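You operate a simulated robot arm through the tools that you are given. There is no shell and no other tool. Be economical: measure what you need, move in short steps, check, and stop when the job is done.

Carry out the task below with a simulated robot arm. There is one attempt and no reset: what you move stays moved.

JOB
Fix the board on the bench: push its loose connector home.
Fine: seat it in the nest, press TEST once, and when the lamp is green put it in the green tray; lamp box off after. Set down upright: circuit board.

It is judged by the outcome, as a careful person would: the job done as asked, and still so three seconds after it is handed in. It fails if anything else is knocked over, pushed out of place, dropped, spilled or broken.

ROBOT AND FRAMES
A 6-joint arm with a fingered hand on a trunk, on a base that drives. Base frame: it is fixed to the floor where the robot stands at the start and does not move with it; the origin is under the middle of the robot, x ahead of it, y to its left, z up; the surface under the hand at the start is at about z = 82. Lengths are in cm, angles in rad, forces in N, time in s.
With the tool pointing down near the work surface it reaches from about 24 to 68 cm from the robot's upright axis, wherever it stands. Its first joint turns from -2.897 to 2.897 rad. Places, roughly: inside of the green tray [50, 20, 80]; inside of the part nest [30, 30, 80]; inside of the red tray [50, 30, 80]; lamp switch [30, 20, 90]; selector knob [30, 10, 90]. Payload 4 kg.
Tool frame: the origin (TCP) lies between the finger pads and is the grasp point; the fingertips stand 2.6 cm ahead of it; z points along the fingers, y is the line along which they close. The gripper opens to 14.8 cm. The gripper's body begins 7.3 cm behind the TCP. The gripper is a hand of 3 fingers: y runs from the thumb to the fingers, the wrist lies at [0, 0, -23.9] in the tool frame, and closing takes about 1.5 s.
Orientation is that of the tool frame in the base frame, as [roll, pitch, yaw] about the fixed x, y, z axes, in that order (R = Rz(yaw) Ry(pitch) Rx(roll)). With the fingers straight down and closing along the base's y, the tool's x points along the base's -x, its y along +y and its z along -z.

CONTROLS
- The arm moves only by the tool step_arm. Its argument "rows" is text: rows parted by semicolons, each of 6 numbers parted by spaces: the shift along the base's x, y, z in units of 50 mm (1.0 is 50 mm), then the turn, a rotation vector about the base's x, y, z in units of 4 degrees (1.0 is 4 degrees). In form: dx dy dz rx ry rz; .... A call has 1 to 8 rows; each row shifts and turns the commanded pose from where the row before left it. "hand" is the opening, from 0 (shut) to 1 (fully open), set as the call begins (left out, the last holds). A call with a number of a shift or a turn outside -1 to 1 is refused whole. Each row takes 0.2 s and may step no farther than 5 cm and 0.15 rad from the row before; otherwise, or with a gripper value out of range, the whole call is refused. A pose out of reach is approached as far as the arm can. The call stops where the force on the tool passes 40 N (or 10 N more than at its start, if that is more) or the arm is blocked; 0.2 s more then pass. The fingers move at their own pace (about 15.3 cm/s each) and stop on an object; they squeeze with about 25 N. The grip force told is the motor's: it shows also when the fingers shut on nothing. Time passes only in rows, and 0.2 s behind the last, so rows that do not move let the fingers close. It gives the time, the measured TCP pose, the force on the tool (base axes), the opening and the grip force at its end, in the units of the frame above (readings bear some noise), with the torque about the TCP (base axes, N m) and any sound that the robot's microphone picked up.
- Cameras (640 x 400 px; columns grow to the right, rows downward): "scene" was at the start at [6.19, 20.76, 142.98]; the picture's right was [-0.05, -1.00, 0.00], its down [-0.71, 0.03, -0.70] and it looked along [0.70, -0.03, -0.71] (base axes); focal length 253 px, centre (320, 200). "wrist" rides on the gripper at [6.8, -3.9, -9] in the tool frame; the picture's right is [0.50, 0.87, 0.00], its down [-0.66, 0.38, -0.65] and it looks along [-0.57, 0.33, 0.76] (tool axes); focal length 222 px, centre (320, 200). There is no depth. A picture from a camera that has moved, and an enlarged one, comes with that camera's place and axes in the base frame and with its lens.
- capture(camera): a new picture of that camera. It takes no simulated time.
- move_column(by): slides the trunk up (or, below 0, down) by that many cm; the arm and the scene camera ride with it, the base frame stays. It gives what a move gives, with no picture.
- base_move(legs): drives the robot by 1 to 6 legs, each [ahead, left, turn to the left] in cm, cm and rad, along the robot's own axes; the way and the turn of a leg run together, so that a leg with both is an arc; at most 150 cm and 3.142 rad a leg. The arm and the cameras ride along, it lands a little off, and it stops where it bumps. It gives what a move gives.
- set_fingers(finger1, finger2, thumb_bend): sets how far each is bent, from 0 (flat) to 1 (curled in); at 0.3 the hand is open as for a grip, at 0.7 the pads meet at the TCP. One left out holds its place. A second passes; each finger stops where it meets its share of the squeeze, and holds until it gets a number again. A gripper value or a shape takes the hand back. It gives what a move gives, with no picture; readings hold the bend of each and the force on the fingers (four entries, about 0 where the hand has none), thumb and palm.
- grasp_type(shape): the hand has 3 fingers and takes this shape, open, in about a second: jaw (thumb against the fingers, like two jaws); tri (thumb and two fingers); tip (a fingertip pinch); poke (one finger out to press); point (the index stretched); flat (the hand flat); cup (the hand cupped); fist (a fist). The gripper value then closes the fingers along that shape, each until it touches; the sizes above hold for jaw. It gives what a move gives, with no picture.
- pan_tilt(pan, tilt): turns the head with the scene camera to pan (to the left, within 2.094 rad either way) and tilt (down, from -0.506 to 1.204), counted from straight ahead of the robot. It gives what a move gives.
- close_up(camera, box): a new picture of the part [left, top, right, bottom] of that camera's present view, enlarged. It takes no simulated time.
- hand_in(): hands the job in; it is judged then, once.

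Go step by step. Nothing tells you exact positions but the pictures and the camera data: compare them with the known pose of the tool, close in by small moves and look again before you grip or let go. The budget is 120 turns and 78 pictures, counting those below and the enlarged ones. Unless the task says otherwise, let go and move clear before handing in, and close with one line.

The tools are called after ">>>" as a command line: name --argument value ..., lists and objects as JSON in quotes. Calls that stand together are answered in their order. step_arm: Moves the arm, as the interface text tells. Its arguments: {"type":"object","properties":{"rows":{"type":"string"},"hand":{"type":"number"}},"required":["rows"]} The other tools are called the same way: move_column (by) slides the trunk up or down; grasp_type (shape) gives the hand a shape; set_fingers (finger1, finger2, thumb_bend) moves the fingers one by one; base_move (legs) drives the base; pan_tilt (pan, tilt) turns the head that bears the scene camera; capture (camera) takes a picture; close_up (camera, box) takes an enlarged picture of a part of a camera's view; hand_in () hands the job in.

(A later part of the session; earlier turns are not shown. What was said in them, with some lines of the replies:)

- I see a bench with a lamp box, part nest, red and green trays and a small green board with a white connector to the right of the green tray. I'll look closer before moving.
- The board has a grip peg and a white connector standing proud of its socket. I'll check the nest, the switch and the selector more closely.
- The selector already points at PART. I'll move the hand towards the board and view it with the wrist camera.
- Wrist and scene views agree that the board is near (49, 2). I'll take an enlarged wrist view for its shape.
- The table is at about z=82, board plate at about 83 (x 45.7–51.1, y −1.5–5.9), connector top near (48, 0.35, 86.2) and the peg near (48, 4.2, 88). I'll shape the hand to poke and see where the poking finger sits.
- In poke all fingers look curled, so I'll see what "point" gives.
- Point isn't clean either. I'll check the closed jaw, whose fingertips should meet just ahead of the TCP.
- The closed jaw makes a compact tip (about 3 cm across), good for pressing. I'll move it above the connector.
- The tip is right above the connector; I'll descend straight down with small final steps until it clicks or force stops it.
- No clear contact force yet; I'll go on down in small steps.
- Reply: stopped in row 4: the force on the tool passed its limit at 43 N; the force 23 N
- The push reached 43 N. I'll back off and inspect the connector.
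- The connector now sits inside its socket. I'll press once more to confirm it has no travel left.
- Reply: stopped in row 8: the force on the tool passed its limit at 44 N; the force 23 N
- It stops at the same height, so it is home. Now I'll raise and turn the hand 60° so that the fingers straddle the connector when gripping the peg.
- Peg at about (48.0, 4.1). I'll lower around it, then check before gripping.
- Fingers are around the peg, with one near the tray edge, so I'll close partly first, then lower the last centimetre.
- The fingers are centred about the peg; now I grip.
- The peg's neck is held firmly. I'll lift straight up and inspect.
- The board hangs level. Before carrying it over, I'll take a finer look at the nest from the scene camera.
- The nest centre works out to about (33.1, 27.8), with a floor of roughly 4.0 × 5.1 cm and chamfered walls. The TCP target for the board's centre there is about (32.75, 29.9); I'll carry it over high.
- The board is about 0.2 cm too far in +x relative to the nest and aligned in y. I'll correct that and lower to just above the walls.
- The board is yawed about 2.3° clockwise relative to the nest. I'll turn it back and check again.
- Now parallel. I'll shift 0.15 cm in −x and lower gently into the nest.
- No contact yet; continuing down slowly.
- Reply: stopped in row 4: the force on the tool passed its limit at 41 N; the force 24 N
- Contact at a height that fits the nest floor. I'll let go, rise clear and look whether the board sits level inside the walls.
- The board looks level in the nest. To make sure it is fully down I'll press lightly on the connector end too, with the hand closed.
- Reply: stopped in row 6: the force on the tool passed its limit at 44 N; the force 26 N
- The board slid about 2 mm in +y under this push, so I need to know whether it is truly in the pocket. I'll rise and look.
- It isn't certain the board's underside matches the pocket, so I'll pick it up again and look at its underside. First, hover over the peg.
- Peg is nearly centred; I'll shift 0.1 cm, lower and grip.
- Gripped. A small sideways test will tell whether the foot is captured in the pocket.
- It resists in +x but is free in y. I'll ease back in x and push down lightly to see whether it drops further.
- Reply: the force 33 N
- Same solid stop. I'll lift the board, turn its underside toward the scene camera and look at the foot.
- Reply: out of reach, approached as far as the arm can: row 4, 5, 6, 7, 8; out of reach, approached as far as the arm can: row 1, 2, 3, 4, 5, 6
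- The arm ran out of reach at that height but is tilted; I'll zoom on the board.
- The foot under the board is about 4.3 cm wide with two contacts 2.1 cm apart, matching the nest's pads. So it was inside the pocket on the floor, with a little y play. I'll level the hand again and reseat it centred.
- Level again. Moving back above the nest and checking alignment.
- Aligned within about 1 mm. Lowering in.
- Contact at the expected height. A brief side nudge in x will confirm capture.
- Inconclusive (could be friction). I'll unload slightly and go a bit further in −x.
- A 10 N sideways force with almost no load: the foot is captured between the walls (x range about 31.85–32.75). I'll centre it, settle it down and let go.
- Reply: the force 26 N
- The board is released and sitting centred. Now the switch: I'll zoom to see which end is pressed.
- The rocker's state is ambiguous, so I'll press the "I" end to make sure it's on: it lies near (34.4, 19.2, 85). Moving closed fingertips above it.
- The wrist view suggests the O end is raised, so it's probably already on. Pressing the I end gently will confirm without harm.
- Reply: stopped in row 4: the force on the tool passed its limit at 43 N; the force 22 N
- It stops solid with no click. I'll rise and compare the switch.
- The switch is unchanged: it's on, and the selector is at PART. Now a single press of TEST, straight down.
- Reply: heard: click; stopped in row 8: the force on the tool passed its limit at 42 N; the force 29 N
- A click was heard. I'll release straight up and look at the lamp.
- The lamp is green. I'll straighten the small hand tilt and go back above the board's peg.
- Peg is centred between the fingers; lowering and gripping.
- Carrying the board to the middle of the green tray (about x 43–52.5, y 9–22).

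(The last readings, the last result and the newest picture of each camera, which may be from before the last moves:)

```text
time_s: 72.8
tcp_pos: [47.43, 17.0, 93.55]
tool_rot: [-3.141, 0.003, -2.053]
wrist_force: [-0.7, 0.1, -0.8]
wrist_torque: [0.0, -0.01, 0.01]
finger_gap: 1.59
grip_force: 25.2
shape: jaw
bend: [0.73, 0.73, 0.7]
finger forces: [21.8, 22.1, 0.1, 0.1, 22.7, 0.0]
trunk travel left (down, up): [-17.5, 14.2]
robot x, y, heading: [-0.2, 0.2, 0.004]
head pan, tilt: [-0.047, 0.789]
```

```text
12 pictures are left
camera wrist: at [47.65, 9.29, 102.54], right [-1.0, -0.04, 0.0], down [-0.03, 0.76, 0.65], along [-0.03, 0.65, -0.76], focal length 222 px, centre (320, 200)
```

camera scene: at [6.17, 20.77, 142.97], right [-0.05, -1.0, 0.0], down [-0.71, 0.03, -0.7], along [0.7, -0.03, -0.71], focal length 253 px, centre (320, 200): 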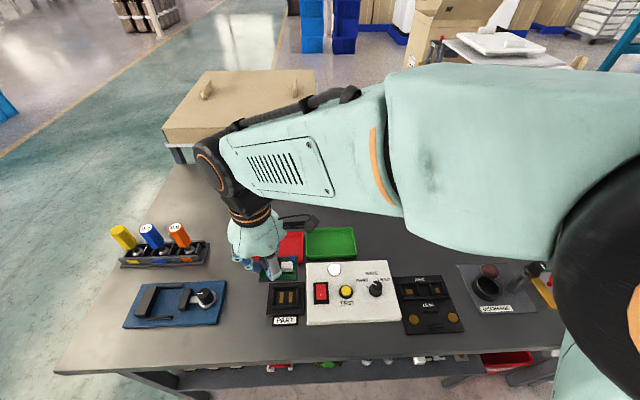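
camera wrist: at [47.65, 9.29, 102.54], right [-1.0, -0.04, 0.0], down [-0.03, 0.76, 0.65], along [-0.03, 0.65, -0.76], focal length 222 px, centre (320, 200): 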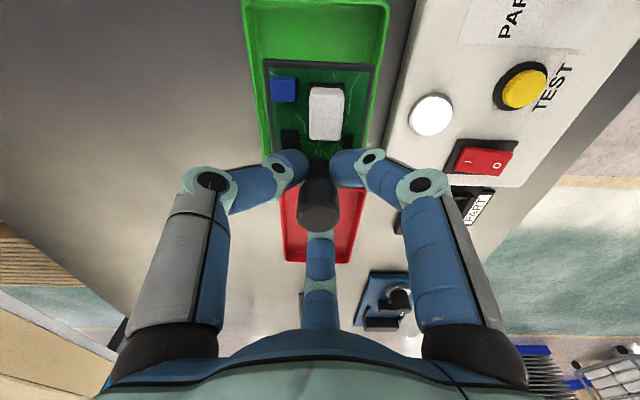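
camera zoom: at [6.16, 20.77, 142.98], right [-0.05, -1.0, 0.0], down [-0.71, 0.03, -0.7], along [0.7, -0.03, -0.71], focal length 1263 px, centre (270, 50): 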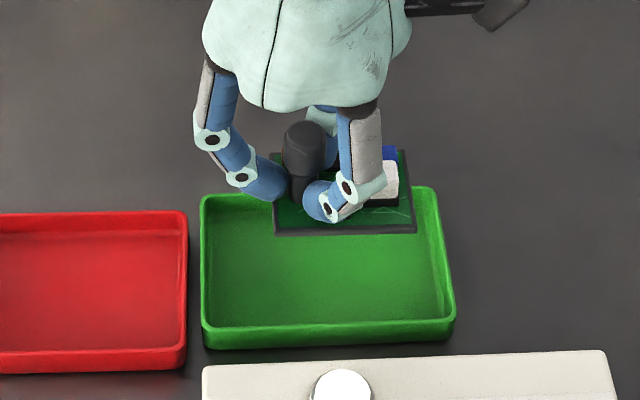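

The board is over the tray interior; lowering until it touches.

>>> step_arm --rows "-.06 .04 -.5 0 0 0;0 0 -.4 0 0 0;0 0 -.12 0 0 0;0 0 -.06 0 0 0;0 0 -.05 0 0 0;0 0 -.05 0 0 0;0 0 -.04 0 0 0;0 0 0 0 0 0" --hand 0

```text
time_s: 74.6
tcp_pos: [46.94, 17.24, 87.56]
tool_rot: [-3.14, 0.001, -2.054]
wrist_force: [-0.1, 0.4, -1.2]
wrist_torque: [0.04, -0.01, 0.0]
finger_gap: 1.58
grip_force: 25.5
shape: jaw
bend: [0.73, 0.73, 0.7]
finger forces: [21.8, 22.1, 0.1, 0.1, 22.7, 0.0]
trunk travel left (down, up): [-17.5, 14.2]
robot x, y, heading: [-0.02, -0.12, -0.0]
head pan, tilt: [-0.047, 0.789]
```

>>> step_arm --rows "0 0 -.04 0 0 0;0 0 -.04 0 0 0;0 0 0 0 0 0" --hand 0

```text
time_s: 75.4
tcp_pos: [47.05, 17.26, 87.2]
tool_rot: [3.141, -0.001, -2.054]
wrist_force: [0.3, 0.3, -1.4]
wrist_torque: [0.04, 0.05, -0.01]
finger_gap: 1.63
grip_force: 25.1
shape: jaw
bend: [0.73, 0.73, 0.7]
finger forces: [21.8, 22.1, 0.1, 0.0, 22.7, 0.0]
trunk travel left (down, up): [-17.5, 14.2]
robot x, y, heading: [0.08, 0.11, -0.003]
head pan, tilt: [-0.047, 0.789]
```

No contact yet; a few more millimetres.

>>> step_arm --rows "0 0 -.03 0 0 0;0 0 -.03 0 0 0;0 0 0 0 0 0" --hand 0

>>> close_up --camera "scene" --box '[290, 205, 370, 265]'

```text
time_s: 76.2
tcp_pos: [46.97, 17.29, 87.03]
tool_rot: [3.14, 0.003, -2.054]
wrist_force: [-0.7, 0.2, 6.4]
wrist_torque: [-0.01, -0.01, 0.0]
finger_gap: 1.56
grip_force: 25.0
shape: jaw
bend: [0.74, 0.73, 0.7]
finger forces: [23.3, 23.3, 0.0, 0.1, 23.8, 0.0]
trunk travel left (down, up): [-17.5, 14.2]
robot x, y, heading: [-0.36, -0.09, 0.001]
head pan, tilt: [-0.047, 0.789]
```

```text
6.67 times, centred on (330, 235) of scene
camera zoom: at [6.11, 20.75, 142.98], right [-0.05, -1.0, 0.0], down [-0.71, 0.03, -0.7], along [0.7, -0.03, -0.71], focal length 1684 px, centre (253, -33)
```

zoom: 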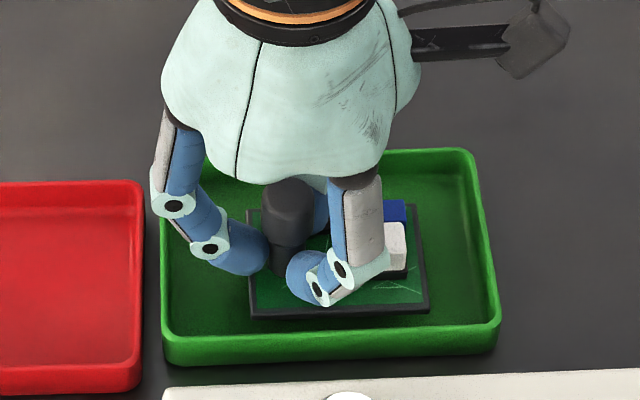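

It touches the tray floor. Letting go with a small opening and rising straight up.

>>> step_arm --rows "0 0 0 0 0 0;0 0 0 0 0 0;0 0 .2 0 0 0;0 0 .6 0 0 0;0 0 .8 0 0 0;0 0 .6 0 0 0" --hand 0.28

>>> close_up --camera "scene" --box '[280, 200, 400, 310]'

```text
time_s: 77.6
tcp_pos: [46.9, 16.93, 97.9]
tool_rot: [3.141, 0.0, -2.055]
wrist_force: [-0.8, 0.4, 0.3]
wrist_torque: [0.03, 0.0, 0.01]
finger_gap: 4.15
grip_force: 0.1
shape: jaw
bend: [0.76, 0.76, 0.7]
finger forces: [0.0, 0.0, 0.1, 0.0, 0.1, 0.1]
trunk travel left (down, up): [-17.5, 14.2]
robot x, y, heading: [0.11, 0.02, -0.002]
head pan, tilt: [-0.047, 0.789]
```

```text
3.64 times, centred on (340, 255) of scene
camera zoom: at [6.14, 20.76, 142.98], right [-0.05, -1.0, 0.0], down [-0.71, 0.03, -0.7], along [0.7, -0.03, -0.71], focal length 919 px, centre (247, 0)
```

zoom: 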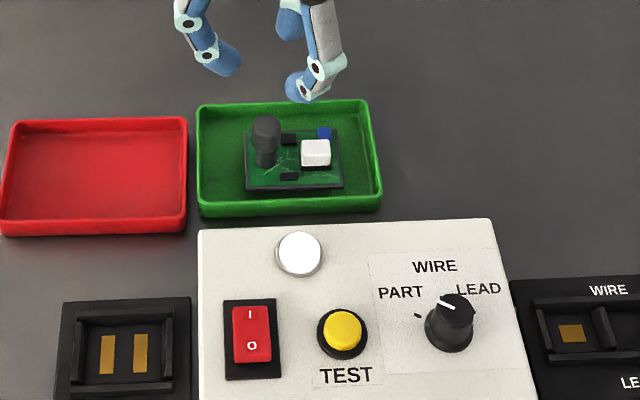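

The board stands upright in the green tray. Now to switch the lamp box off: press the O end near (31.6, 19.2).

>>> step_arm --rows "-.765 .115 0 0 0 0;-.765 .115 0 0 0 0;-.765 .115 0 0 0 0;-.765 .115 0 0 0 0;0 0 -.8 0 0 0;0 0 -.6 0 0 0;0 0 0 0 0 0" --hand 0

>>> close_up --camera "wrist" --box '[230, 60, 410, 200]'

>>> close_up --camera "scene" --box '[290, 250, 380, 310]'

```text
time_s: 79.2
tcp_pos: [31.56, 19.75, 90.79]
tool_rot: [3.14, 0.003, -2.054]
wrist_force: [0.4, 0.3, -0.3]
wrist_torque: [0.03, -0.02, -0.02]
finger_gap: 0.0
grip_force: 24.6
shape: jaw
bend: [0.7, 0.7, 0.7]
finger forces: [0.1, 0.0, 0.1, 0.0, 0.1, 0.0]
trunk travel left (down, up): [-17.5, 14.2]
robot x, y, heading: [-0.2, -0.17, -0.0]
head pan, tilt: [-0.047, 0.789]
```

```text
2.86 times, centred on (320, 130) of wrist
camera zoom: at [31.85, 11.99, 99.75], right [-1.0, -0.04, 0.0], down [-0.03, 0.76, 0.65], along [-0.03, 0.65, -0.76], focal length 635 px, centre (320, 400)
```

zoom: 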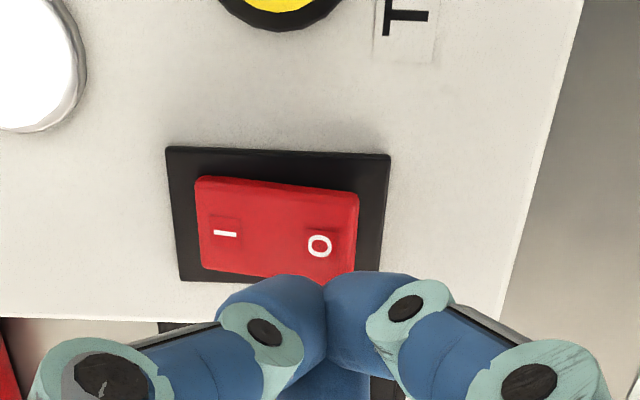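

```text
6.67 times, centred on (335, 280) of scene
camera zoom: at [6.16, 20.76, 142.98], right [-0.05, -1.0, 0.0], down [-0.71, 0.03, -0.7], along [0.7, -0.03, -0.71], focal length 1684 px, centre (220, -333)
```

zoom: 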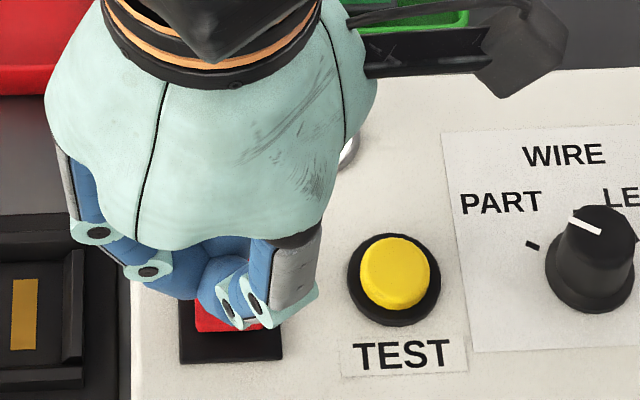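

The O end is raised and the tip is right over it. Pressing down.

>>> step_arm --rows "-.04 0 -.3 0 0 0;0 0 -.15 0 0 0;0 0 -.06 0 0 0;0 0 -.05 0 0 0;0 0 -.05 0 0 0;0 0 -.05 0 0 0;0 0 -.05 0 0 0" --hand 0

```text
time_s: 80.5
tcp_pos: [31.52, 19.61, 88.14]
tool_rot: [-3.138, 0.007, -2.056]
wrist_force: [-6.0, -4.4, 20.6]
wrist_torque: [-0.04, 0.06, 0.04]
finger_gap: 0.0
grip_force: 24.7
shape: jaw
bend: [0.7, 0.7, 0.7]
finger forces: [0.0, 0.0, 0.0, 0.1, 0.0, 0.1]
trunk travel left (down, up): [-17.5, 14.2]
robot x, y, heading: [0.1, -0.16, -0.0]
head pan, tilt: [-0.047, 0.789]
stopped in row 6: the force on the tool passed its limit at 45 N (the readings are from after the stop); the commanded pose is now the measured one
```

It stopped at 45 N with no click. I'll lift away and look at the switch.

>>> step_arm --rows "0 0 .2 0 0 0;0 0 .6 0 0 0;0 .8 .4 0 0 0;0 .8 .2 0 0 0;0 0 0 0 0 0" --hand 0

>>> close_up --camera "scene" --box '[306, 266, 366, 310]'

```text
time_s: 81.7
tcp_pos: [31.63, 27.78, 94.97]
tool_rot: [-3.138, 0.005, -2.056]
wrist_force: [-0.3, -0.6, -0.8]
wrist_torque: [0.0, -0.01, -0.01]
finger_gap: 0.0
grip_force: 24.5
shape: jaw
bend: [0.7, 0.7, 0.7]
finger forces: [0.0, 0.0, 0.0, 0.0, 0.0, 0.1]
trunk travel left (down, up): [-17.5, 14.2]
robot x, y, heading: [0.02, -0.34, 0.0]
head pan, tilt: [-0.047, 0.789]
```

```text
9.09 times, centred on (336, 288) of scene
camera zoom: at [6.16, 20.74, 142.98], right [-0.05, -1.0, 0.0], down [-0.71, 0.03, -0.7], along [0.7, -0.03, -0.71], focal length 2297 px, centre (174, -600)
```

zoom: 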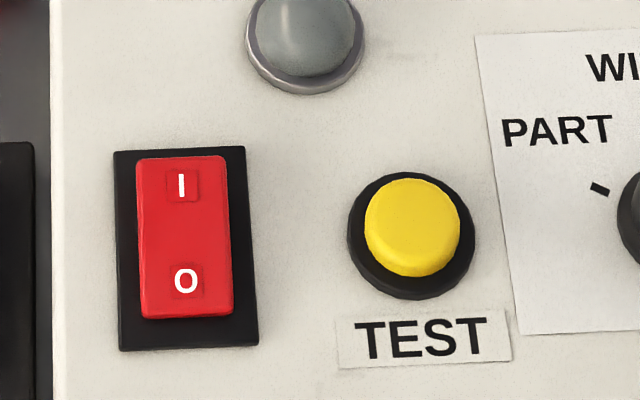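

The rocker flipped and the lamp is now dark: the box is off. One last overall check.

>>> capture --camera "scene"

>>> close_up --camera "scene" --box '[300, 215, 370, 265]'

```text
6 pictures are left
camera scene: at [6.16, 20.74, 142.98], right [-0.05, -1.0, 0.0], down [-0.71, 0.03, -0.7], along [0.7, -0.03, -0.71], focal length 253 px, centre (320, 200)
```

scene: 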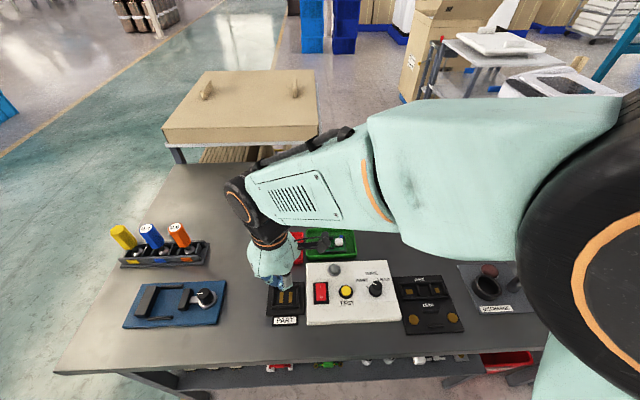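

```text
8.00 times, centred on (335, 240) of scene
camera zoom: at [6.16, 20.74, 142.98], right [-0.05, -1.0, 0.0], down [-0.71, 0.03, -0.7], along [0.7, -0.03, -0.71], focal length 2021 px, centre (200, -120)
```

zoom: 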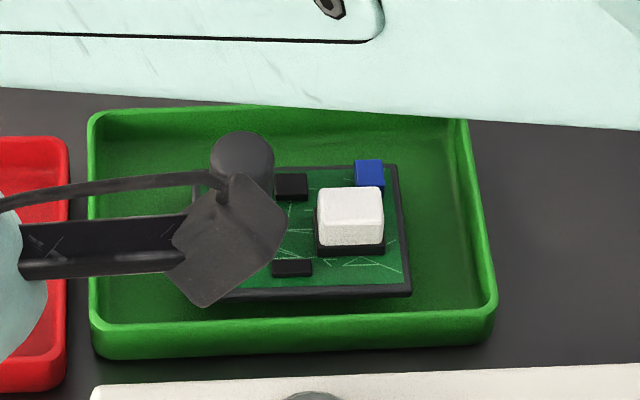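

The board stands upright in the green tray, the lamp box is off and everything else is in place. I'll raise the hand clear and hand in.

>>> step_arm --rows "0 0 .9 0 0 0;0 0 .9 0 0 0;0 0 .5 0 0 0" --hand 0

>>> hand_in

```text
time_s: 82.5
tcp_pos: [31.46, 27.57, 106.72]
tool_rot: [-3.139, 0.005, -2.055]
wrist_force: [0.0, 0.1, -0.8]
wrist_torque: [0.01, 0.0, 0.02]
finger_gap: 0.0
grip_force: 24.9
shape: jaw
bend: [0.7, 0.7, 0.7]
finger forces: [0.0, 0.0, 0.1, 0.0, 0.0, 0.0]
trunk travel left (down, up): [-17.5, 14.2]
robot x, y, heading: [-0.11, -0.08, -0.003]
head pan, tilt: [-0.047, 0.789]
```

```text
The job is handed in.
```

The loose connector is pushed home, the board passed its one TEST press with a green lamp, it stands upright in the green tray, and the lamp box is off.
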